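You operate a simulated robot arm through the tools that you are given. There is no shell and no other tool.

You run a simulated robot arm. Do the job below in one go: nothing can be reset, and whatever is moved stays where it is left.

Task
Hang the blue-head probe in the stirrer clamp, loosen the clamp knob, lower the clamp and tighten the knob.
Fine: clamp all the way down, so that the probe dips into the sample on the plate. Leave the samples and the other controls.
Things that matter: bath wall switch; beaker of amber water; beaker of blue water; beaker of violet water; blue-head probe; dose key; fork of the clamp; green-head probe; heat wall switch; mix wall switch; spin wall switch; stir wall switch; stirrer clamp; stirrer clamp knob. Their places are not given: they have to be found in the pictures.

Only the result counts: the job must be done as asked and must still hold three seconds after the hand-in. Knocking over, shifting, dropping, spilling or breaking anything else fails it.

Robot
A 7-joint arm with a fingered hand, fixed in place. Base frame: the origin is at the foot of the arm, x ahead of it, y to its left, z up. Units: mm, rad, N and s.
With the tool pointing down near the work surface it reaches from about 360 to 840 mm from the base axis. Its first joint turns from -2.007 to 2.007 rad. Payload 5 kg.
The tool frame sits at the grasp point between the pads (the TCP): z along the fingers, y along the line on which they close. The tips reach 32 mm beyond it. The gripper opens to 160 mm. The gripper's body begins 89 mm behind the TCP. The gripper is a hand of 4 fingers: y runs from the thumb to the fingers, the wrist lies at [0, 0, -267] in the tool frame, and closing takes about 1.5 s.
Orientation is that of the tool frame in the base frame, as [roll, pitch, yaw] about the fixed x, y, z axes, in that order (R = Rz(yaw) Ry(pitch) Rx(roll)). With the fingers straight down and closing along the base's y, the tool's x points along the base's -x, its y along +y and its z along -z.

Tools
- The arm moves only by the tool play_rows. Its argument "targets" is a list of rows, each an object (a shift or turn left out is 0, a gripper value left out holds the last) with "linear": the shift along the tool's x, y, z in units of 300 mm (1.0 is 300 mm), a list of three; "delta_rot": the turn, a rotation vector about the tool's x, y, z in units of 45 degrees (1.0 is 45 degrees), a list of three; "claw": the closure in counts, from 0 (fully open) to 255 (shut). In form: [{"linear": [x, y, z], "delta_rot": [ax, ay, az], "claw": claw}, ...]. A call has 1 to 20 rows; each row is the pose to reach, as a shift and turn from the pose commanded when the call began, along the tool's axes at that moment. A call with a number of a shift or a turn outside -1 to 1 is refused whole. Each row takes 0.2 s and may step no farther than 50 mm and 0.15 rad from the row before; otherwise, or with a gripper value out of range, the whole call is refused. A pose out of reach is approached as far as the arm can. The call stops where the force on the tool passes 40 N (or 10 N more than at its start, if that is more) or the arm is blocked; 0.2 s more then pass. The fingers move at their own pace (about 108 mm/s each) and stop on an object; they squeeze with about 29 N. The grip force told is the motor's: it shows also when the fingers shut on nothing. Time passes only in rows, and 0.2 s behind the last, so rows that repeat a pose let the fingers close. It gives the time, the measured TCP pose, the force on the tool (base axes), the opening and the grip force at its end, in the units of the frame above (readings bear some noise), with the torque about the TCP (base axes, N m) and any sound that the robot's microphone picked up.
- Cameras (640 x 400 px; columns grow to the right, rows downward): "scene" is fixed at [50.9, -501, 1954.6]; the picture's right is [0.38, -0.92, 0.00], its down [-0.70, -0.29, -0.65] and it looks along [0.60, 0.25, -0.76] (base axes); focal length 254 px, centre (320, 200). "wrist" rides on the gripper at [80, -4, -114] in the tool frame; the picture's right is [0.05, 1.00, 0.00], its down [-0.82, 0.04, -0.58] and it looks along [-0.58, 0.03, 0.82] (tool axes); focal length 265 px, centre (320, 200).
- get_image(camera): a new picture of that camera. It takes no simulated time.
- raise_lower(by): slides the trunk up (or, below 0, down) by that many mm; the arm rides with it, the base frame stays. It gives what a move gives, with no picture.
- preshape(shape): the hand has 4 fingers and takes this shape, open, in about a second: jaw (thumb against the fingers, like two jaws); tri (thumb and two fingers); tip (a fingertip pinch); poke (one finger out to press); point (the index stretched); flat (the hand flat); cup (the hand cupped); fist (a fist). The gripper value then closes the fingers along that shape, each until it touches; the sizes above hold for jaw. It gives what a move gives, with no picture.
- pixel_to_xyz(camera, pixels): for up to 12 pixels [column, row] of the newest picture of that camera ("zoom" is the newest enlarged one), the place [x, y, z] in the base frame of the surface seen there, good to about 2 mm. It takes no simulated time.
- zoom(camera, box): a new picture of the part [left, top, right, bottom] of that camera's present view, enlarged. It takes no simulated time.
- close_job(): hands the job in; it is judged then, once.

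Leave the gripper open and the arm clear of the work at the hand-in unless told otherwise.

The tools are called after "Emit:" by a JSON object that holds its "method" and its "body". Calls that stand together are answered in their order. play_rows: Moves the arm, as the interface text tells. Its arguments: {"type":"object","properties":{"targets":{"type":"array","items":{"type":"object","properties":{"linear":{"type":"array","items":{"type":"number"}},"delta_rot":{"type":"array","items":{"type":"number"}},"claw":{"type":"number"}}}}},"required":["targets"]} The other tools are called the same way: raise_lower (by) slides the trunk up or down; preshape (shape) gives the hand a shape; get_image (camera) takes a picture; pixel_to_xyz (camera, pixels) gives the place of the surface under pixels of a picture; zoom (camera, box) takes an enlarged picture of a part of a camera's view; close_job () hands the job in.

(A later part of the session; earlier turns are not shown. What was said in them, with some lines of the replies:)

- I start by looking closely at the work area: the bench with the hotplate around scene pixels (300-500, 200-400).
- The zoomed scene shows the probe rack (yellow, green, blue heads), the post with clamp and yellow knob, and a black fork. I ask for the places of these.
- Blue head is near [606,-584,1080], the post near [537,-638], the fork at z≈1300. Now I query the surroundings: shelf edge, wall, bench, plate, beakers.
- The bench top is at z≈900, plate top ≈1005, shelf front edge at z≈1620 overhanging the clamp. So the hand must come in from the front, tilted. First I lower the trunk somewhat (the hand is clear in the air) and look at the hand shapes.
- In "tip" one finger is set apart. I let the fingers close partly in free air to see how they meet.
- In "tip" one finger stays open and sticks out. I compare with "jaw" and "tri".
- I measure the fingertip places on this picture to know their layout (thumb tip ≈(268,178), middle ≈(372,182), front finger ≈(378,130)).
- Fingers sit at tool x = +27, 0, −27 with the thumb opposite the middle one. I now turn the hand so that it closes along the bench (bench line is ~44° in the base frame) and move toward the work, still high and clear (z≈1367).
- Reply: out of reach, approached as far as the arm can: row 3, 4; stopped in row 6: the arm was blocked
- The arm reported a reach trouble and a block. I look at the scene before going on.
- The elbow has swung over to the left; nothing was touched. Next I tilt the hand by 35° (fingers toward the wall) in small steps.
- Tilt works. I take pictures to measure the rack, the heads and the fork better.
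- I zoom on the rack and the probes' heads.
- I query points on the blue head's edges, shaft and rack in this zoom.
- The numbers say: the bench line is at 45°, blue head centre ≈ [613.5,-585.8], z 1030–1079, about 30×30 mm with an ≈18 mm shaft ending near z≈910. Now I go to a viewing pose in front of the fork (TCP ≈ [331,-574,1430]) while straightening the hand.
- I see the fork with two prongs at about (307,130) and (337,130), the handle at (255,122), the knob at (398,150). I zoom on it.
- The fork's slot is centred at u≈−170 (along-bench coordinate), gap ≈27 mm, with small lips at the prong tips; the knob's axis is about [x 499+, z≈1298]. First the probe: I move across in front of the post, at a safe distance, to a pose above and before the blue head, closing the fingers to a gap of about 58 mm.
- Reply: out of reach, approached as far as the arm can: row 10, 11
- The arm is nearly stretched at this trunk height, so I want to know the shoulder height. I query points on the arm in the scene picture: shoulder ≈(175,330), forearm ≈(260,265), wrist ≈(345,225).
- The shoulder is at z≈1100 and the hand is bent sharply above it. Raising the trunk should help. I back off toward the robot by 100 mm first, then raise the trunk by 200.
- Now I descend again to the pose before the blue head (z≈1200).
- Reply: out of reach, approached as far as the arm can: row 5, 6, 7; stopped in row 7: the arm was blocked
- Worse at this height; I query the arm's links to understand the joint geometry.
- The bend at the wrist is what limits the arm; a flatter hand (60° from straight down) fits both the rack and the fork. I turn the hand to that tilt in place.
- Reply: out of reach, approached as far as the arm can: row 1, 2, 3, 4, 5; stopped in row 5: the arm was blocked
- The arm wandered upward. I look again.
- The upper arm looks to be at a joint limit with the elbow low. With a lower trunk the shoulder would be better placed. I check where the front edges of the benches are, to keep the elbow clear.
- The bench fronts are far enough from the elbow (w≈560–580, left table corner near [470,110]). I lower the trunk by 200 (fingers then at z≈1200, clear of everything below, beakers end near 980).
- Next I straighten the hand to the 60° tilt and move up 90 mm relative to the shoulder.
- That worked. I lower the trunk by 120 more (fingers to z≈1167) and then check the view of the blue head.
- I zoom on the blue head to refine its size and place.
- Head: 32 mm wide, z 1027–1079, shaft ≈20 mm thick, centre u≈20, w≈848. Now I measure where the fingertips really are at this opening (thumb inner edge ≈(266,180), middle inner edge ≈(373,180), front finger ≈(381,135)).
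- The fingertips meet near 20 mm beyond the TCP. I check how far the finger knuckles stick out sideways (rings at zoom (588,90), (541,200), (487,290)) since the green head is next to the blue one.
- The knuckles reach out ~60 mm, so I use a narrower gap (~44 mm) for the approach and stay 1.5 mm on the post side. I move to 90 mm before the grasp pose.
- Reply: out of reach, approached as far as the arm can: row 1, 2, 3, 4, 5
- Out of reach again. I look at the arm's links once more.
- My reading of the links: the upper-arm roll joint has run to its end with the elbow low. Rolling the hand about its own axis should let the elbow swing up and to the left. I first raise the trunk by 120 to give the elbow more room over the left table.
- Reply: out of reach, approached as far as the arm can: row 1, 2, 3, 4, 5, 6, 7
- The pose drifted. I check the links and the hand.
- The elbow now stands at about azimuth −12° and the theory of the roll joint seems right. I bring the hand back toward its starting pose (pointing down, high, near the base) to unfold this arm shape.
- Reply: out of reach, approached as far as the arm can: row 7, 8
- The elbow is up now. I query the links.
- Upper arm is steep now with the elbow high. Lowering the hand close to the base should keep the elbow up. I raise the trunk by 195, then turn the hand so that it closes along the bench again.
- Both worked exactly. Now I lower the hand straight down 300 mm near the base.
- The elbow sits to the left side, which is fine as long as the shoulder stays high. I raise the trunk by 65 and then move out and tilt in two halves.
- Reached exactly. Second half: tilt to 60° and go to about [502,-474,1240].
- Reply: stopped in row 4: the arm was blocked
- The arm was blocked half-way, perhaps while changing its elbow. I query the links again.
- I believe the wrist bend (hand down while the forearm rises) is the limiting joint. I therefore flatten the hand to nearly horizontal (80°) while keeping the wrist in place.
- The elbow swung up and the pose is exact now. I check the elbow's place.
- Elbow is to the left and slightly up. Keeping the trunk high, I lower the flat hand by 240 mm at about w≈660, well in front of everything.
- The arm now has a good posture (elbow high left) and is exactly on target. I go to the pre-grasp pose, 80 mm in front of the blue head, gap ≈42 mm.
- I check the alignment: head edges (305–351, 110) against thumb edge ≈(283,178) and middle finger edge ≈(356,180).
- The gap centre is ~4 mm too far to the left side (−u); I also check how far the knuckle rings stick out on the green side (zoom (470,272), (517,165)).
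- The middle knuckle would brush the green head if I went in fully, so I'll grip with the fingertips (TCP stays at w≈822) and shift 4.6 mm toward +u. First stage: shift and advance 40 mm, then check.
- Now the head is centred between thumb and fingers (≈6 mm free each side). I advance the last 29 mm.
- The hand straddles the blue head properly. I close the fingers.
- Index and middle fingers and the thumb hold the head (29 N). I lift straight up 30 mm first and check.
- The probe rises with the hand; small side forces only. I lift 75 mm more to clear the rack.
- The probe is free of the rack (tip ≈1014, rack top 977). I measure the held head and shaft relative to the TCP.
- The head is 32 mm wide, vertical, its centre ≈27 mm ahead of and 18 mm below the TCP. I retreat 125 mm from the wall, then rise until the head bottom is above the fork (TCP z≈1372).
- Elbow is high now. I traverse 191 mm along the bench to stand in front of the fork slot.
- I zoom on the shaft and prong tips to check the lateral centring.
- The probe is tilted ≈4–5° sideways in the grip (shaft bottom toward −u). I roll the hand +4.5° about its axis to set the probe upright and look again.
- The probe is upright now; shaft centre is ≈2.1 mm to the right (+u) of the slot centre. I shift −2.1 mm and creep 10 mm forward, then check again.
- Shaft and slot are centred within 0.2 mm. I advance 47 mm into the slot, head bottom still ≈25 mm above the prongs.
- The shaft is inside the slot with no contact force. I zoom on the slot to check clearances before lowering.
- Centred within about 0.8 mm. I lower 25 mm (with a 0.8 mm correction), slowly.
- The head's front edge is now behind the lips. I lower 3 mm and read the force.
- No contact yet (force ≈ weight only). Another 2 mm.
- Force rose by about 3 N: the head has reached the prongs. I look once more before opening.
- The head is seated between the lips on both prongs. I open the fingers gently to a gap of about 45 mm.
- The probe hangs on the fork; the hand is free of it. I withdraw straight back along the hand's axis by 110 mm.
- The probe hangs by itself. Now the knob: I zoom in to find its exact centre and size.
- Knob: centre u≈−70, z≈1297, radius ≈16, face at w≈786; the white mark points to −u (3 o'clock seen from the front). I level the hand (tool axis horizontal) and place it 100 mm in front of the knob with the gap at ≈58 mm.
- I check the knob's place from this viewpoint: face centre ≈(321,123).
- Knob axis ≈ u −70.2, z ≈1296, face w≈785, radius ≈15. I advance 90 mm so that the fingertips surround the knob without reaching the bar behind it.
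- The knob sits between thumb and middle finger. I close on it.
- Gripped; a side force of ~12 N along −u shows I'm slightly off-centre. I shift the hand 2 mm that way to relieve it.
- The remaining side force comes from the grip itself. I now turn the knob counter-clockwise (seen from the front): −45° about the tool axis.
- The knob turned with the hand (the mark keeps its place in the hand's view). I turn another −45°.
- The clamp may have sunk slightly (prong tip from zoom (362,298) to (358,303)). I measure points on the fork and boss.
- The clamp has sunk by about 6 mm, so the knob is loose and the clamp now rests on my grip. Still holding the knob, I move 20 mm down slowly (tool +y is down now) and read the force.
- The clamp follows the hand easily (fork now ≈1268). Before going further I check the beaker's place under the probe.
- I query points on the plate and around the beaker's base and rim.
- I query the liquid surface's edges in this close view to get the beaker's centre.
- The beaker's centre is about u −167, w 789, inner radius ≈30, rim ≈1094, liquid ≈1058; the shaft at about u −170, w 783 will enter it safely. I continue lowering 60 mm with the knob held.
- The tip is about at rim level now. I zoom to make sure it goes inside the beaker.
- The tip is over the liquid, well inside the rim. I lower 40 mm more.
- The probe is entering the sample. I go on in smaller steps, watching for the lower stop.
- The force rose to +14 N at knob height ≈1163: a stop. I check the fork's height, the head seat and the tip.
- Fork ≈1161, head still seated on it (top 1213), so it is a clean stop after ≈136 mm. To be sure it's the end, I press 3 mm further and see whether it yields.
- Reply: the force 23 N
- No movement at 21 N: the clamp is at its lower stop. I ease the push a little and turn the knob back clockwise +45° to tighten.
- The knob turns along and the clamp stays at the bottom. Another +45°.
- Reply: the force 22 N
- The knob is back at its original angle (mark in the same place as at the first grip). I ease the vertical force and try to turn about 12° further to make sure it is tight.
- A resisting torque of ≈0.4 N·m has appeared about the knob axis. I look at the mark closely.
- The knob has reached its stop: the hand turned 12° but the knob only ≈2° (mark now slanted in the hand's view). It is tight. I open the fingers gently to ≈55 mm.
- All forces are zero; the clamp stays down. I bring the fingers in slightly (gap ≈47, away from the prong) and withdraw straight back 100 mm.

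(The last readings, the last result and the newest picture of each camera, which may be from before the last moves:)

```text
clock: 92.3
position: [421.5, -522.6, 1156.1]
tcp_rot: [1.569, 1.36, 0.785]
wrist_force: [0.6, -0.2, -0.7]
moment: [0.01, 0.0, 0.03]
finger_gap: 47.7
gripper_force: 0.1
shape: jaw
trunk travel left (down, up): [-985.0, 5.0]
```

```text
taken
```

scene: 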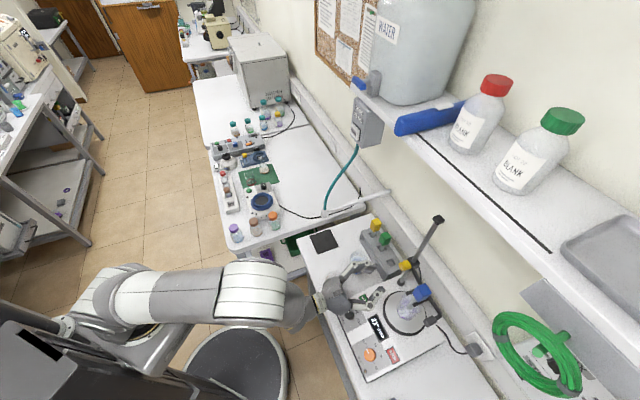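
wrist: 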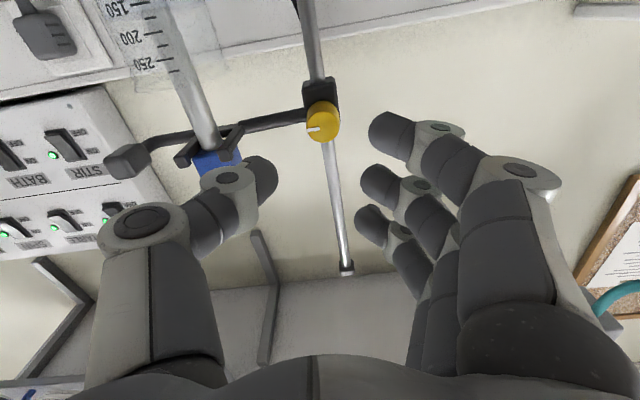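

I zoom on the knob, the probe and the beaker to verify the result.

Emit:
{"method": "zoom", "body": {"camera": "wrist", "box": [90, 0, 370, 190]}}

Emit:
{"method": "zoom", "body": {"camera": "scene", "box": [380, 240, 460, 330]}}

```text
2.11 times, centred on (230, 95) of wrist
```

zoom: 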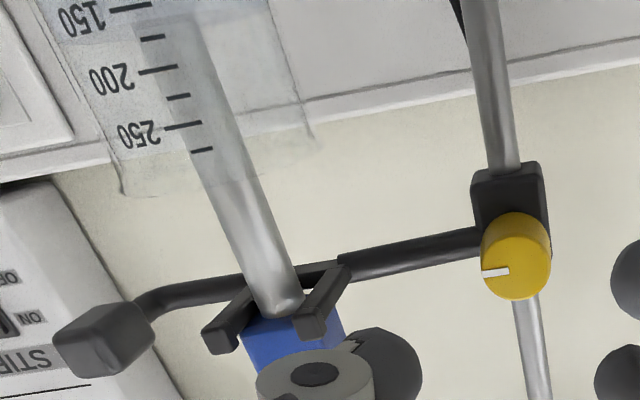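

```text
4.44 times, centred on (420, 285) of scene
```

zoom: 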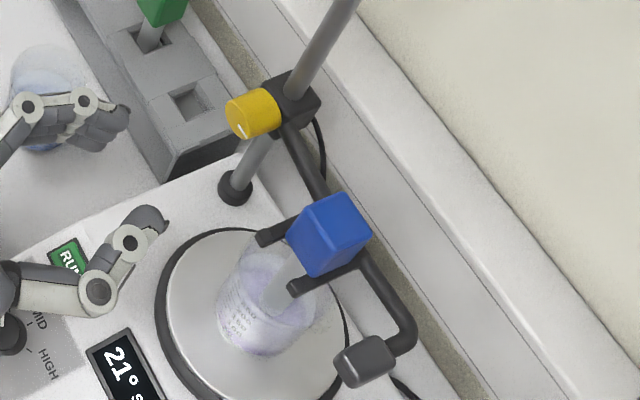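

The probe hangs upright in the fork with its tip in the sample; knob mark parallel to the bar as at the start (tight). I check heights once more.

Emit:
{"method": "pixel_to_xyz", "body": {"camera": "zoom", "pixels": [[264, 236], [298, 286], [335, 210], [365, 350], [290, 95], [250, 108], [45, 80], [20, 60], [150, 30], [190, 100], [300, 260], [282, 285]]}}

```text
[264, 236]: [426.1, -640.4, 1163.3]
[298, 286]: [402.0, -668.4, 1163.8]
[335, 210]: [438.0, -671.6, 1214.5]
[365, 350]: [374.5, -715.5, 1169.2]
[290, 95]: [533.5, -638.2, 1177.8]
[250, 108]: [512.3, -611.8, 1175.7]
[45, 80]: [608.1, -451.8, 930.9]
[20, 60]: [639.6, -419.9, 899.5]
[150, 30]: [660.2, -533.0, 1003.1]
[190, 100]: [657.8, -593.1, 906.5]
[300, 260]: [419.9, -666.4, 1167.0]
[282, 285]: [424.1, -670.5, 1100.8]
```

I repeat the earlier measurement with the very same zoom box to see whether the clamp has kept its lowest height.

Emit:
{"method": "zoom", "body": {"camera": "scene", "box": [370, 250, 450, 325]}}

Emit:
{"method": "pixel_to_xyz", "body": {"camera": "zoom", "pixels": [[310, 235], [350, 295], [390, 200], [370, 255], [330, 50], [430, 375], [335, 290], [340, 130]]}}

```text
5.33 times, centred on (410, 288) of scene
```

zoom: 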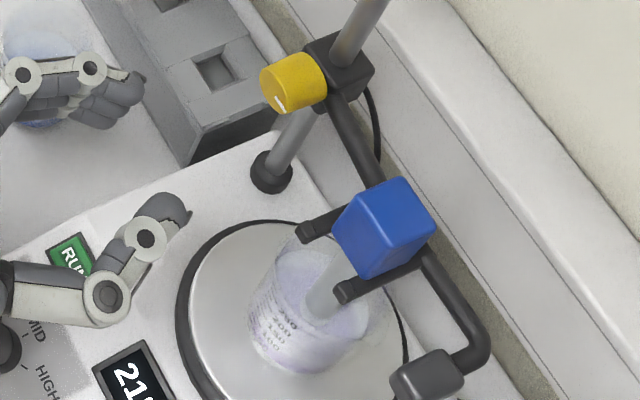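

```text
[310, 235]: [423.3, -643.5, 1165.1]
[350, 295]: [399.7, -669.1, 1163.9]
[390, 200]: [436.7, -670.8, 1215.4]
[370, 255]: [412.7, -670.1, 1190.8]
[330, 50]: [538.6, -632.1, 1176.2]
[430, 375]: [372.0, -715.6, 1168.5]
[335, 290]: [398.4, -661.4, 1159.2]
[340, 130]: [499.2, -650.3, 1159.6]
```

By these numbers the clamp sits ~2–3 mm above the lowest height it had when I pressed (my hand pulled up a little during tightening). "All the way down" is asked, so I'll redo the last step: first I roll the hand back to level and measure the knob.

Emit:
{"method": "play_rows", "body": {"targets": [{"delta_rot": [0, 0, -0.09], "claw": 168}, {"delta_rot": [0, 0, -0.18]}, {"delta_rot": [0, 0, -0.27]}, {"delta_rot": [0, 0, -0.27]}]}}

Emit:
{"method": "zoom", "body": {"camera": "wrist", "box": [270, 70, 370, 150]}}

Emit:
{"method": "pixel_to_xyz", "body": {"camera": "zoom", "pixels": [[320, 270], [250, 270], [390, 270], [320, 220], [320, 330], [270, 290], [340, 250], [300, 300]]}}

```text
clock: 93.3
position: [421.8, -522.2, 1156.7]
tcp_rot: [-0.773, 1.571, -1.559]
wrist_force: [0.5, -0.1, 0.2]
moment: [0.01, -0.03, 0.0]
finger_gap: 53.9
gripper_force: 0.1
shape: jaw
trunk travel left (down, up): [-985.0, 5.0]
```

```text
5.00 times, centred on (320, 110) of wrist
```

zoom: 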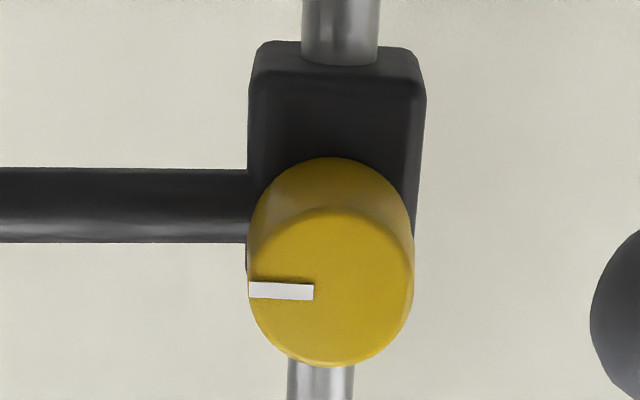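

```text
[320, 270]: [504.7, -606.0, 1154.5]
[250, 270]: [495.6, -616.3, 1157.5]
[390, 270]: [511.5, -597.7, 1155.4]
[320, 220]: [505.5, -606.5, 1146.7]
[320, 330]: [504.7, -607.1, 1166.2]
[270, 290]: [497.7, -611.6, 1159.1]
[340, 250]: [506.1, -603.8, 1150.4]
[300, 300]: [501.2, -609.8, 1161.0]
```

The knob's mark is level again. The fingers close ≈2.7 mm off the TCP, which explains the side and vertical forces; I'll compensate for it this time. I approach the knob again with the TCP 2.7 mm to the −u side of its centre (gap ≈48 mm).

Emit:
{"method": "play_rows", "body": {"targets": [{"linear": [-0.002, -0.003, 0.07], "claw": 179}, {"linear": [-0.0043, -0.005, 0.15]}, {"linear": [-0.0043, -0.005, 0.23]}, {"linear": [-0.0043, -0.005, 0.3]}, {"linear": [-0.0043, -0.005, 0.3417]}, {"linear": [-0.0043, -0.005, 0.3417]}]}}

Emit:
{"method": "get_image", "body": {"camera": "wrist"}}

```text
clock: 94.7
position: [492.7, -596.3, 1157.0]
tcp_rot: [1.461, 1.569, 0.675]
wrist_force: [0.3, -0.5, 0.1]
moment: [0.02, 0.02, -0.02]
finger_gap: 48.1
gripper_force: 0.0
shape: jaw
trunk travel left (down, up): [-985.0, 5.0]
```

```text
taken
```

wrist: 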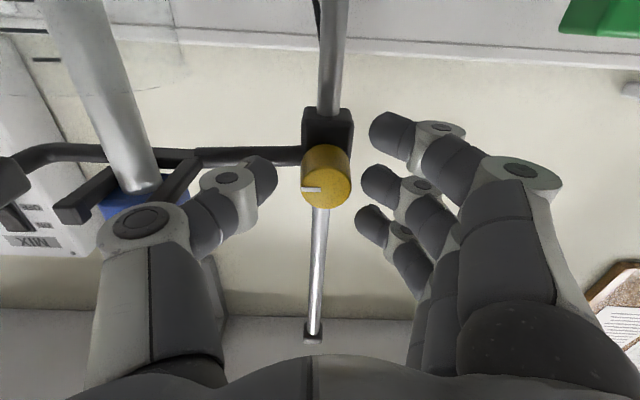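

Well aligned. I close on the knob.

Emit:
{"method": "play_rows", "body": {"targets": [{"claw": 195}, {"claw": 210}, {"claw": 225}, {"claw": 240}, {"claw": 255}, {"claw": 255}, {"claw": 255}, {"claw": 255}]}}

```text
clock: 96.5
position: [492.2, -598.5, 1157.5]
tcp_rot: [1.441, 1.568, 0.652]
wrist_force: [-7.1, -9.4, -1.3]
moment: [0.05, 0.03, -0.12]
finger_gap: 6.5
gripper_force: 29.0
shape: jaw
trunk travel left (down, up): [-985.0, 5.0]
```

There's still ~12 N sideways. I test whether moving 3 mm further to −u relieves it.

Emit:
{"method": "play_rows", "body": {"targets": [{"linear": [0, -0.005, 0]}, {"linear": [0, -0.01, 0]}, {"linear": [0, -0.01, 0]}]}}

```text
clock: 97.3
position: [490.6, -598.6, 1157.0]
tcp_rot: [1.667, 1.568, 0.884]
wrist_force: [-3.8, -6.6, -0.7]
moment: [0.01, 0.03, -0.01]
finger_gap: 6.4
gripper_force: 29.1
shape: jaw
trunk travel left (down, up): [-985.0, 5.0]
```

That helps. I now loosen again: −45° with the TCP following a small arc so that the knob's axis stays put.

Emit:
{"method": "play_rows", "body": {"targets": [{"linear": [-0.002, 0.0001, 0], "delta_rot": [0, 0, -0.125]}, {"linear": [-0.0039, 0.0004, 0], "delta_rot": [0, 0, -0.25]}, {"linear": [-0.0058, 0.0009, 0], "delta_rot": [0, 0, -0.375]}, {"linear": [-0.0077, 0.0015, 0], "delta_rot": [0, 0, -0.5]}, {"linear": [-0.0094, 0.0024, 0], "delta_rot": [0, 0, -0.625]}, {"linear": [-0.0111, 0.0034, 0], "delta_rot": [0, 0, -0.75]}, {"linear": [-0.0127, 0.0045, 0], "delta_rot": [0, 0, -0.875]}, {"linear": [-0.0141, 0.0059, 0], "delta_rot": [0, 0, -1.0]}, {"linear": [-0.0141, 0.0059, 0], "delta_rot": [0, 0, -1.0]}]}}

Emit:
{"method": "zoom", "body": {"camera": "scene", "box": [370, 250, 450, 325]}}

Emit:
{"method": "pixel_to_xyz", "body": {"camera": "zoom", "pixels": [[310, 235], [350, 295], [390, 200], [370, 255], [330, 50], [430, 375], [335, 290], [340, 130]]}}

```text
clock: 99.3
position: [490.1, -598.4, 1162.2]
tcp_rot: [-1.569, 0.786, -2.357]
wrist_force: [-6.1, -10.7, 1.3]
moment: [0.05, 0.07, -0.15]
finger_gap: 6.3
gripper_force: 28.6
shape: jaw
trunk travel left (down, up): [-985.0, 5.0]
```

```text
5.33 times, centred on (410, 288) of scene
```

zoom: 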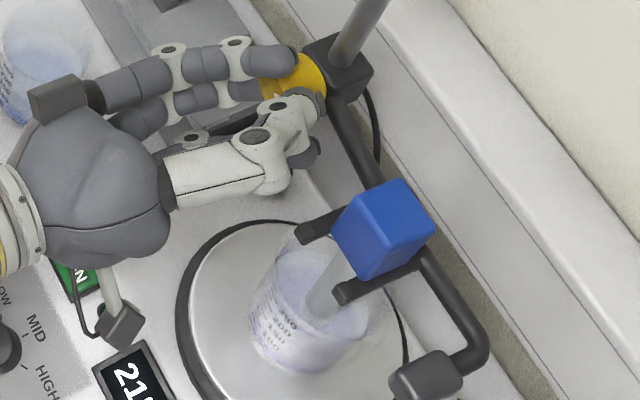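

```text
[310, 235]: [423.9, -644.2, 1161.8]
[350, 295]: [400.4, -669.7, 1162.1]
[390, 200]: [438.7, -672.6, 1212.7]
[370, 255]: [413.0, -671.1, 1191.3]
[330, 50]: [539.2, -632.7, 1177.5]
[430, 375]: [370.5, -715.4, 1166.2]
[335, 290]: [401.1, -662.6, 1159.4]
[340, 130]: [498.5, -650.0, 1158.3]
```

At −45° the clamp has already dropped back to its lowest height (fork 1162, head top 1212.7, as at the stop). Now I tighten again from here with a light downward push: first +22.5°.

Emit:
{"method": "play_rows", "body": {"targets": [{"linear": [0.004, 0.004, 0]}, {"linear": [0.008, 0.008, 0]}, {"linear": [0.01, 0.0081, 0], "delta_rot": [0, 0, 0.125]}, {"linear": [0.0119, 0.0084, 0], "delta_rot": [0, 0, 0.25]}, {"linear": [0.0138, 0.0089, 0], "delta_rot": [0, 0, 0.375]}, {"linear": [0.0157, 0.0095, 0], "delta_rot": [0, 0, 0.5]}, {"linear": [0.0157, 0.0095, 0], "delta_rot": [0, 0, 0.5]}]}}

```text
clock: 100.9
position: [489.9, -598.4, 1157.8]
tcp_rot: [-1.567, 1.182, -2.353]
wrist_force: [-3.9, -9.5, 11.1]
moment: [-0.04, -0.19, -0.12]
finger_gap: 6.4
gripper_force: 28.7
shape: jaw
trunk travel left (down, up): [-985.0, 5.0]
```

Good: the hand presses the clamp down with 11 N while tightening. I continue the remaining 22.5° plus a few degrees.

Emit:
{"method": "play_rows", "body": {"targets": [{"linear": [0.002, 0.0001, 0], "delta_rot": [0, 0, 0.125]}, {"linear": [0.0039, 0.0004, 0], "delta_rot": [0, 0, 0.25]}, {"linear": [0.0058, 0.0009, 0], "delta_rot": [0, 0, 0.375]}, {"linear": [0.0077, 0.0015, 0], "delta_rot": [0, 0, 0.5]}, {"linear": [0.0094, 0.0024, 0], "delta_rot": [0, 0, 0.625]}, {"linear": [0.0094, 0.0024, 0], "delta_rot": [0, 0, 0.625]}]}}

Emit:
{"method": "zoom", "body": {"camera": "scene", "box": [370, 250, 450, 325]}}

Emit:
{"method": "pixel_to_xyz", "body": {"camera": "zoom", "pixels": [[310, 235], [350, 295], [390, 200], [370, 255], [330, 50], [430, 375], [335, 290], [340, 130]]}}

Emit:
{"method": "zoom", "body": {"camera": "wrist", "box": [280, 140, 370, 215]}}

```text
clock: 102.3
position: [489.3, -598.3, 1152.4]
tcp_rot: [1.577, 1.472, 0.79]
wrist_force: [-2.7, -5.8, 6.1]
moment: [-0.19, 0.04, 0.02]
finger_gap: 5.7
gripper_force: 28.9
shape: jaw
trunk travel left (down, up): [-985.0, 5.0]
```

```text
5.33 times, centred on (410, 288) of scene
```

zoom: 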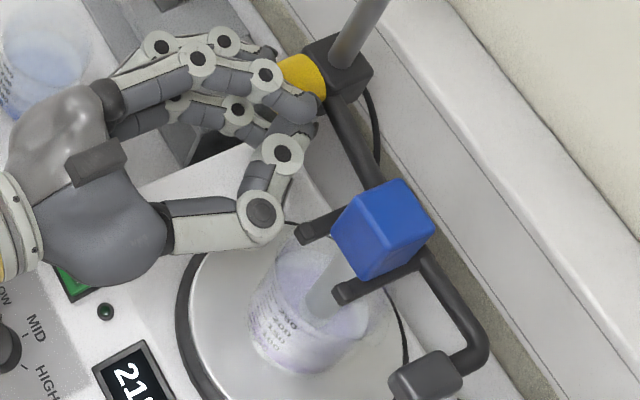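

```text
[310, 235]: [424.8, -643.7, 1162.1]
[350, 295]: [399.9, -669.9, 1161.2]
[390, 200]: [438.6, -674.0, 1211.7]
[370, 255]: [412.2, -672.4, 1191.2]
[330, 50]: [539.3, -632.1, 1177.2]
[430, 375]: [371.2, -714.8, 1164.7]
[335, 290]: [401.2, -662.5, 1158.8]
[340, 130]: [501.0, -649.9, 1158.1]
```

```text
5.33 times, centred on (325, 178) of wrist
```

zoom: 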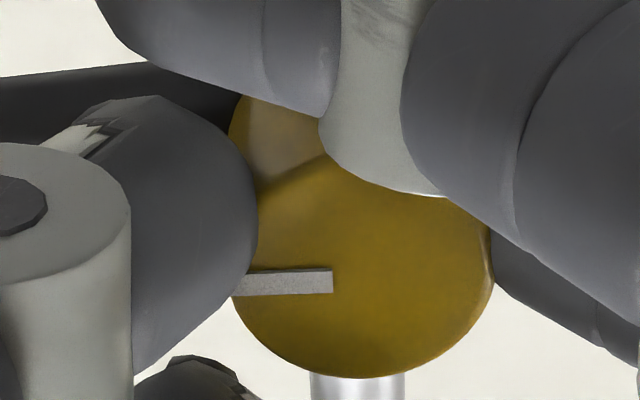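

The clamp is at the lowest height (fork ≈1161.5, head top 1211.7) and the knob at its original angle. I give it 8° more to be firm against its stop.

Emit:
{"method": "play_rows", "body": {"targets": [{"linear": [0.001, 0, 0], "delta_rot": [0, 0, 0.06]}, {"linear": [0.002, 0, 0], "delta_rot": [0, 0, 0.12]}, {"linear": [0.003, 0, 0], "delta_rot": [0, 0, 0.18]}, {"linear": [0.003, 0, 0], "delta_rot": [0, 0, 0.18]}]}}

Emit:
{"method": "zoom", "body": {"camera": "wrist", "box": [280, 140, 370, 215]}}

```text
clock: 103.3
position: [490.9, -598.1, 1150.1]
tcp_rot: [1.585, 1.33, 0.799]
wrist_force: [-4.3, -1.3, -9.4]
moment: [-0.07, 0.32, 0.09]
finger_gap: 5.8
gripper_force: 28.1
shape: jaw
trunk travel left (down, up): [-985.0, 5.0]
```

```text
5.33 times, centred on (325, 178) of wrist
```

zoom: 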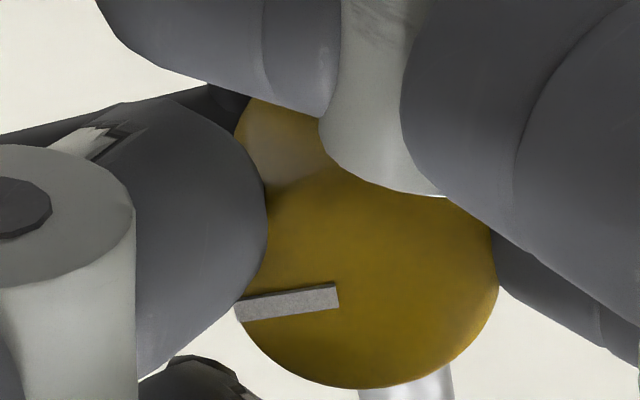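

The knob doesn't follow any more (≈+3° only): it's tight. I open the fingers to ≈52 mm and check the height.

Emit:
{"method": "play_rows", "body": {"targets": [{"claw": 240}, {"claw": 225}, {"claw": 210}, {"claw": 195}, {"claw": 182}, {"claw": 173}, {"claw": 173}, {"claw": 173}]}}

Emit:
{"method": "zoom", "body": {"camera": "scene", "box": [370, 250, 450, 325]}}

Emit:
{"method": "pixel_to_xyz", "body": {"camera": "zoom", "pixels": [[310, 235], [350, 295], [390, 200], [370, 255], [330, 50], [430, 375], [335, 290], [340, 130]]}}

Emit:
{"method": "get_image", "body": {"camera": "wrist"}}

```text
clock: 105.1
position: [490.6, -598.3, 1151.3]
tcp_rot: [1.571, 1.332, 0.784]
wrist_force: [0.3, 0.6, 0.7]
moment: [-0.04, 0.01, 0.01]
finger_gap: 50.9
gripper_force: 0.1
shape: jaw
trunk travel left (down, up): [-985.0, 5.0]
```

```text
5.33 times, centred on (410, 288) of scene
```

zoom: 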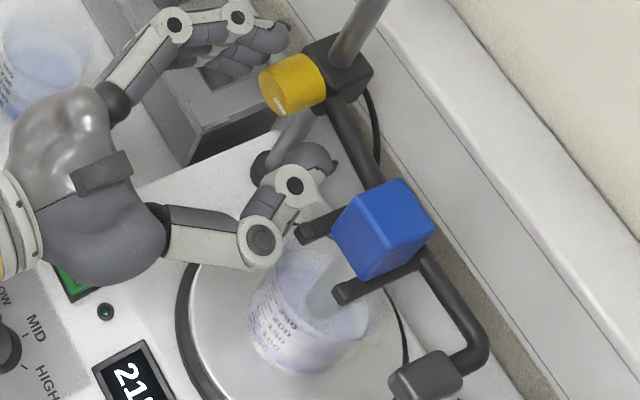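

```text
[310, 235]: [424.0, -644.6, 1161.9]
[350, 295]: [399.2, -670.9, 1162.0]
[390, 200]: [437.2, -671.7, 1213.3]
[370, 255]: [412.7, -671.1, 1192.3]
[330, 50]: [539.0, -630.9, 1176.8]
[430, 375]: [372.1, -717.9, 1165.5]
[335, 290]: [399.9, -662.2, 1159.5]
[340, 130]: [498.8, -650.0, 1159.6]
```

```text
taken
```

wrist: 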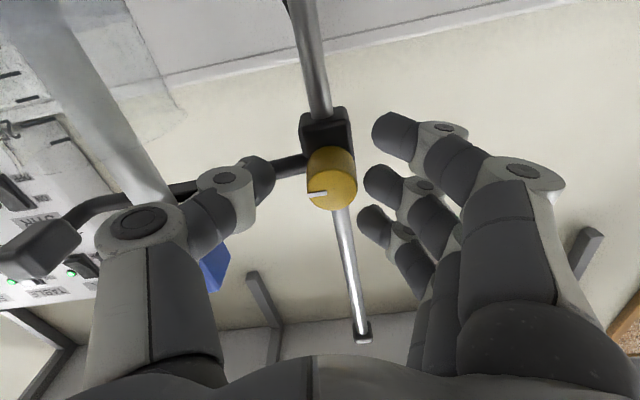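

The clamp kept its lowest height (1161.9 / 1162.0 / 1213.3). I shift 5 mm away from the prong and withdraw 110 mm straight back.

Emit:
{"method": "play_rows", "body": {"targets": [{"linear": [0.002, 0.008, 0]}, {"linear": [0.004, 0.016, 0]}, {"linear": [0.004, 0.016, -0.05]}, {"linear": [0.004, 0.016, -0.13]}, {"linear": [0.004, 0.016, -0.22]}, {"linear": [0.004, 0.016, -0.31]}, {"linear": [0.004, 0.016, -0.37]}, {"linear": [0.004, 0.016, -0.37]}]}}

Emit:
{"method": "get_image", "body": {"camera": "wrist"}}

Emit:
{"method": "get_image", "body": {"camera": "scene"}}

```text
clock: 106.9
position: [416.7, -515.7, 1152.6]
tcp_rot: [1.572, 1.332, 0.785]
wrist_force: [0.5, 0.3, 0.2]
moment: [0.02, -0.02, 0.0]
finger_gap: 51.0
gripper_force: 0.1
shape: jaw
trunk travel left (down, up): [-985.0, 5.0]
```

```text
taken
```

wrist: 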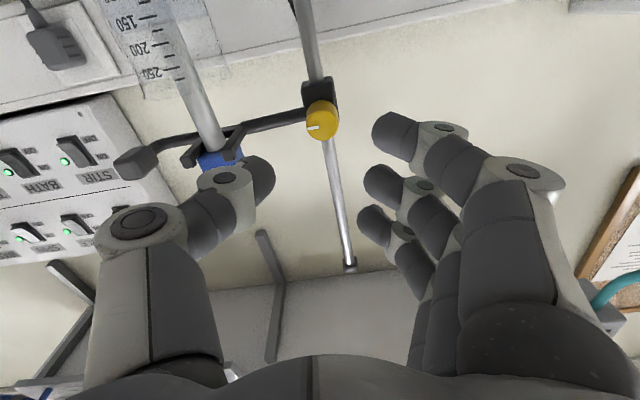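

```text
taken
```

scene: 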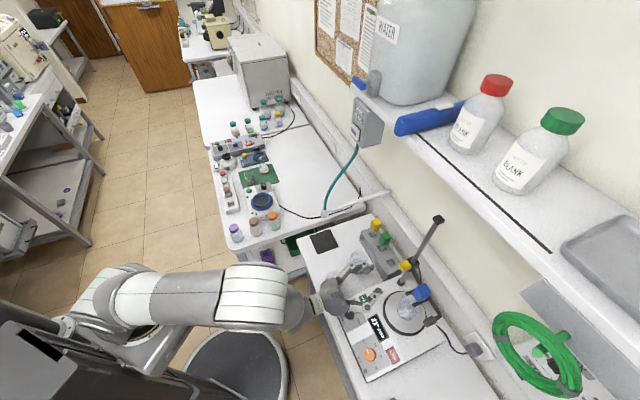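

Everything is as it should be. I back off up and away from the work (150 mm up, 120 mm back) and open the hand fully.

Emit:
{"method": "play_rows", "body": {"targets": [{"linear": [-0.08, 0.02, -0.08]}, {"linear": [-0.18, 0.044, -0.16]}, {"linear": [-0.28, 0.068, -0.24]}, {"linear": [-0.38, 0.093, -0.32]}, {"linear": [-0.486, 0.118, -0.4]}, {"linear": [-0.486, 0.118, -0.4], "claw": 0}, {"claw": 0, "linear": [-0.486, 0.118, -0.4]}, {"claw": 0, "linear": [-0.486, 0.118, -0.4]}, {"claw": 0, "linear": [-0.486, 0.118, -0.4]}, {"claw": 0, "linear": [-0.486, 0.118, -0.4]}]}}

Emit:
{"method": "get_image", "body": {"camera": "scene"}}

Emit:
{"method": "zoom", "body": {"camera": "scene", "box": [290, 200, 490, 390]}}

Emit:
{"method": "get_image", "body": {"camera": "wrist"}}

```text
clock: 109.1
position: [341.6, -461.5, 1292.4]
tcp_rot: [1.566, 1.331, 0.781]
wrist_force: [0.9, 0.2, -0.1]
moment: [0.05, -0.02, -0.04]
finger_gap: 159.7
gripper_force: 0.0
shape: jaw
out of reach, approached as far as the arm can: row 5, 6, 7, 8, 9, 10
trunk travel left (down, up): [-985.0, 5.0]
```

```text
taken
```

scene: 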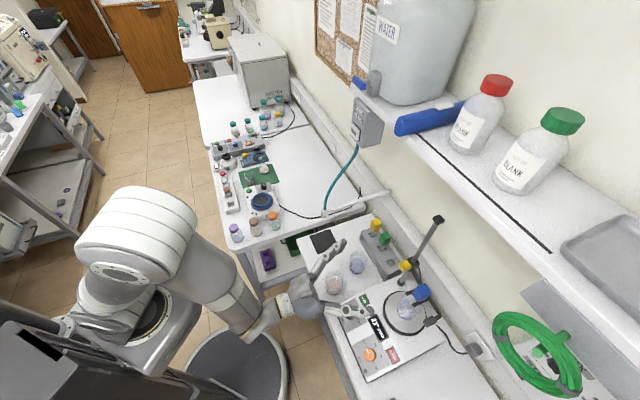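

```text
2.11 times, centred on (390, 295) of scene
```

zoom: 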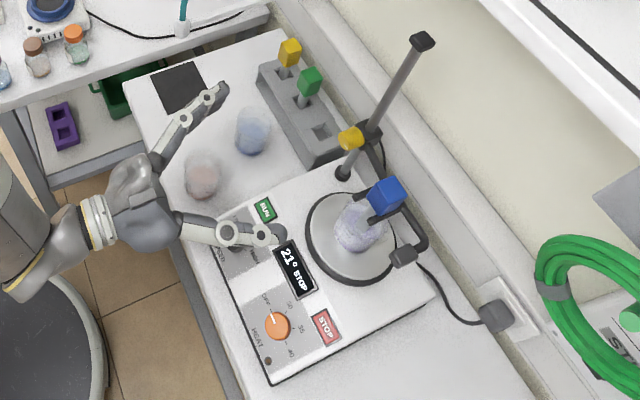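

```text
taken
```

wrist: 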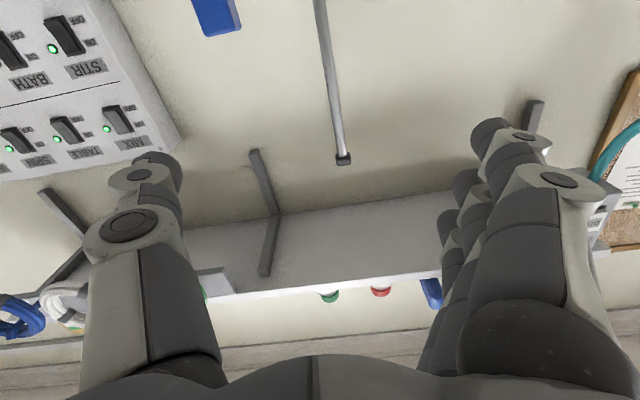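

The arm is clear with the hand open at z≈1292. The probe hangs in the fork and dips into the sample. The clamp is at its lower stop and the knob is tight. The beakers, the green and yellow probes, the dials and the switches look untouched (display "21° STOP", heat mark at OFF). I hand in the job.

Emit:
{"method": "close_job", "body": {}}

```text
The job is handed in.
```

The job is done and handed in: the blue-head probe hangs in the stirrer clamp and dips into the violet sample, the clamp is fully down, and the knob is tight.

- **Probe:** it was lifted from the rack and seated upright in the fork. When the clamp came down, the tip went into the beaker without touching the rim.
- **Clamp height:** it came down about 139 mm to its lower stop and did not give when pressed with about 21 N. The first tightening pulled it up by about 2–3 mm. I loosened the knob, let the clamp drop back to the stop, and tightened again while pressing down. After that, its height matched the stop.
- **Knob:** it is back at its original angle. The last few degrees of turning no longer moved it.
- **Everything else:** the beakers and the green and yellow probes look to be where they were. The dials, keys and wall switches look untouched, and the plate display still reads "21° STOP".

The hand is open and clear of the work. All of this was checked in the pictures before the hand-in; the result of the judging was not shown to me.
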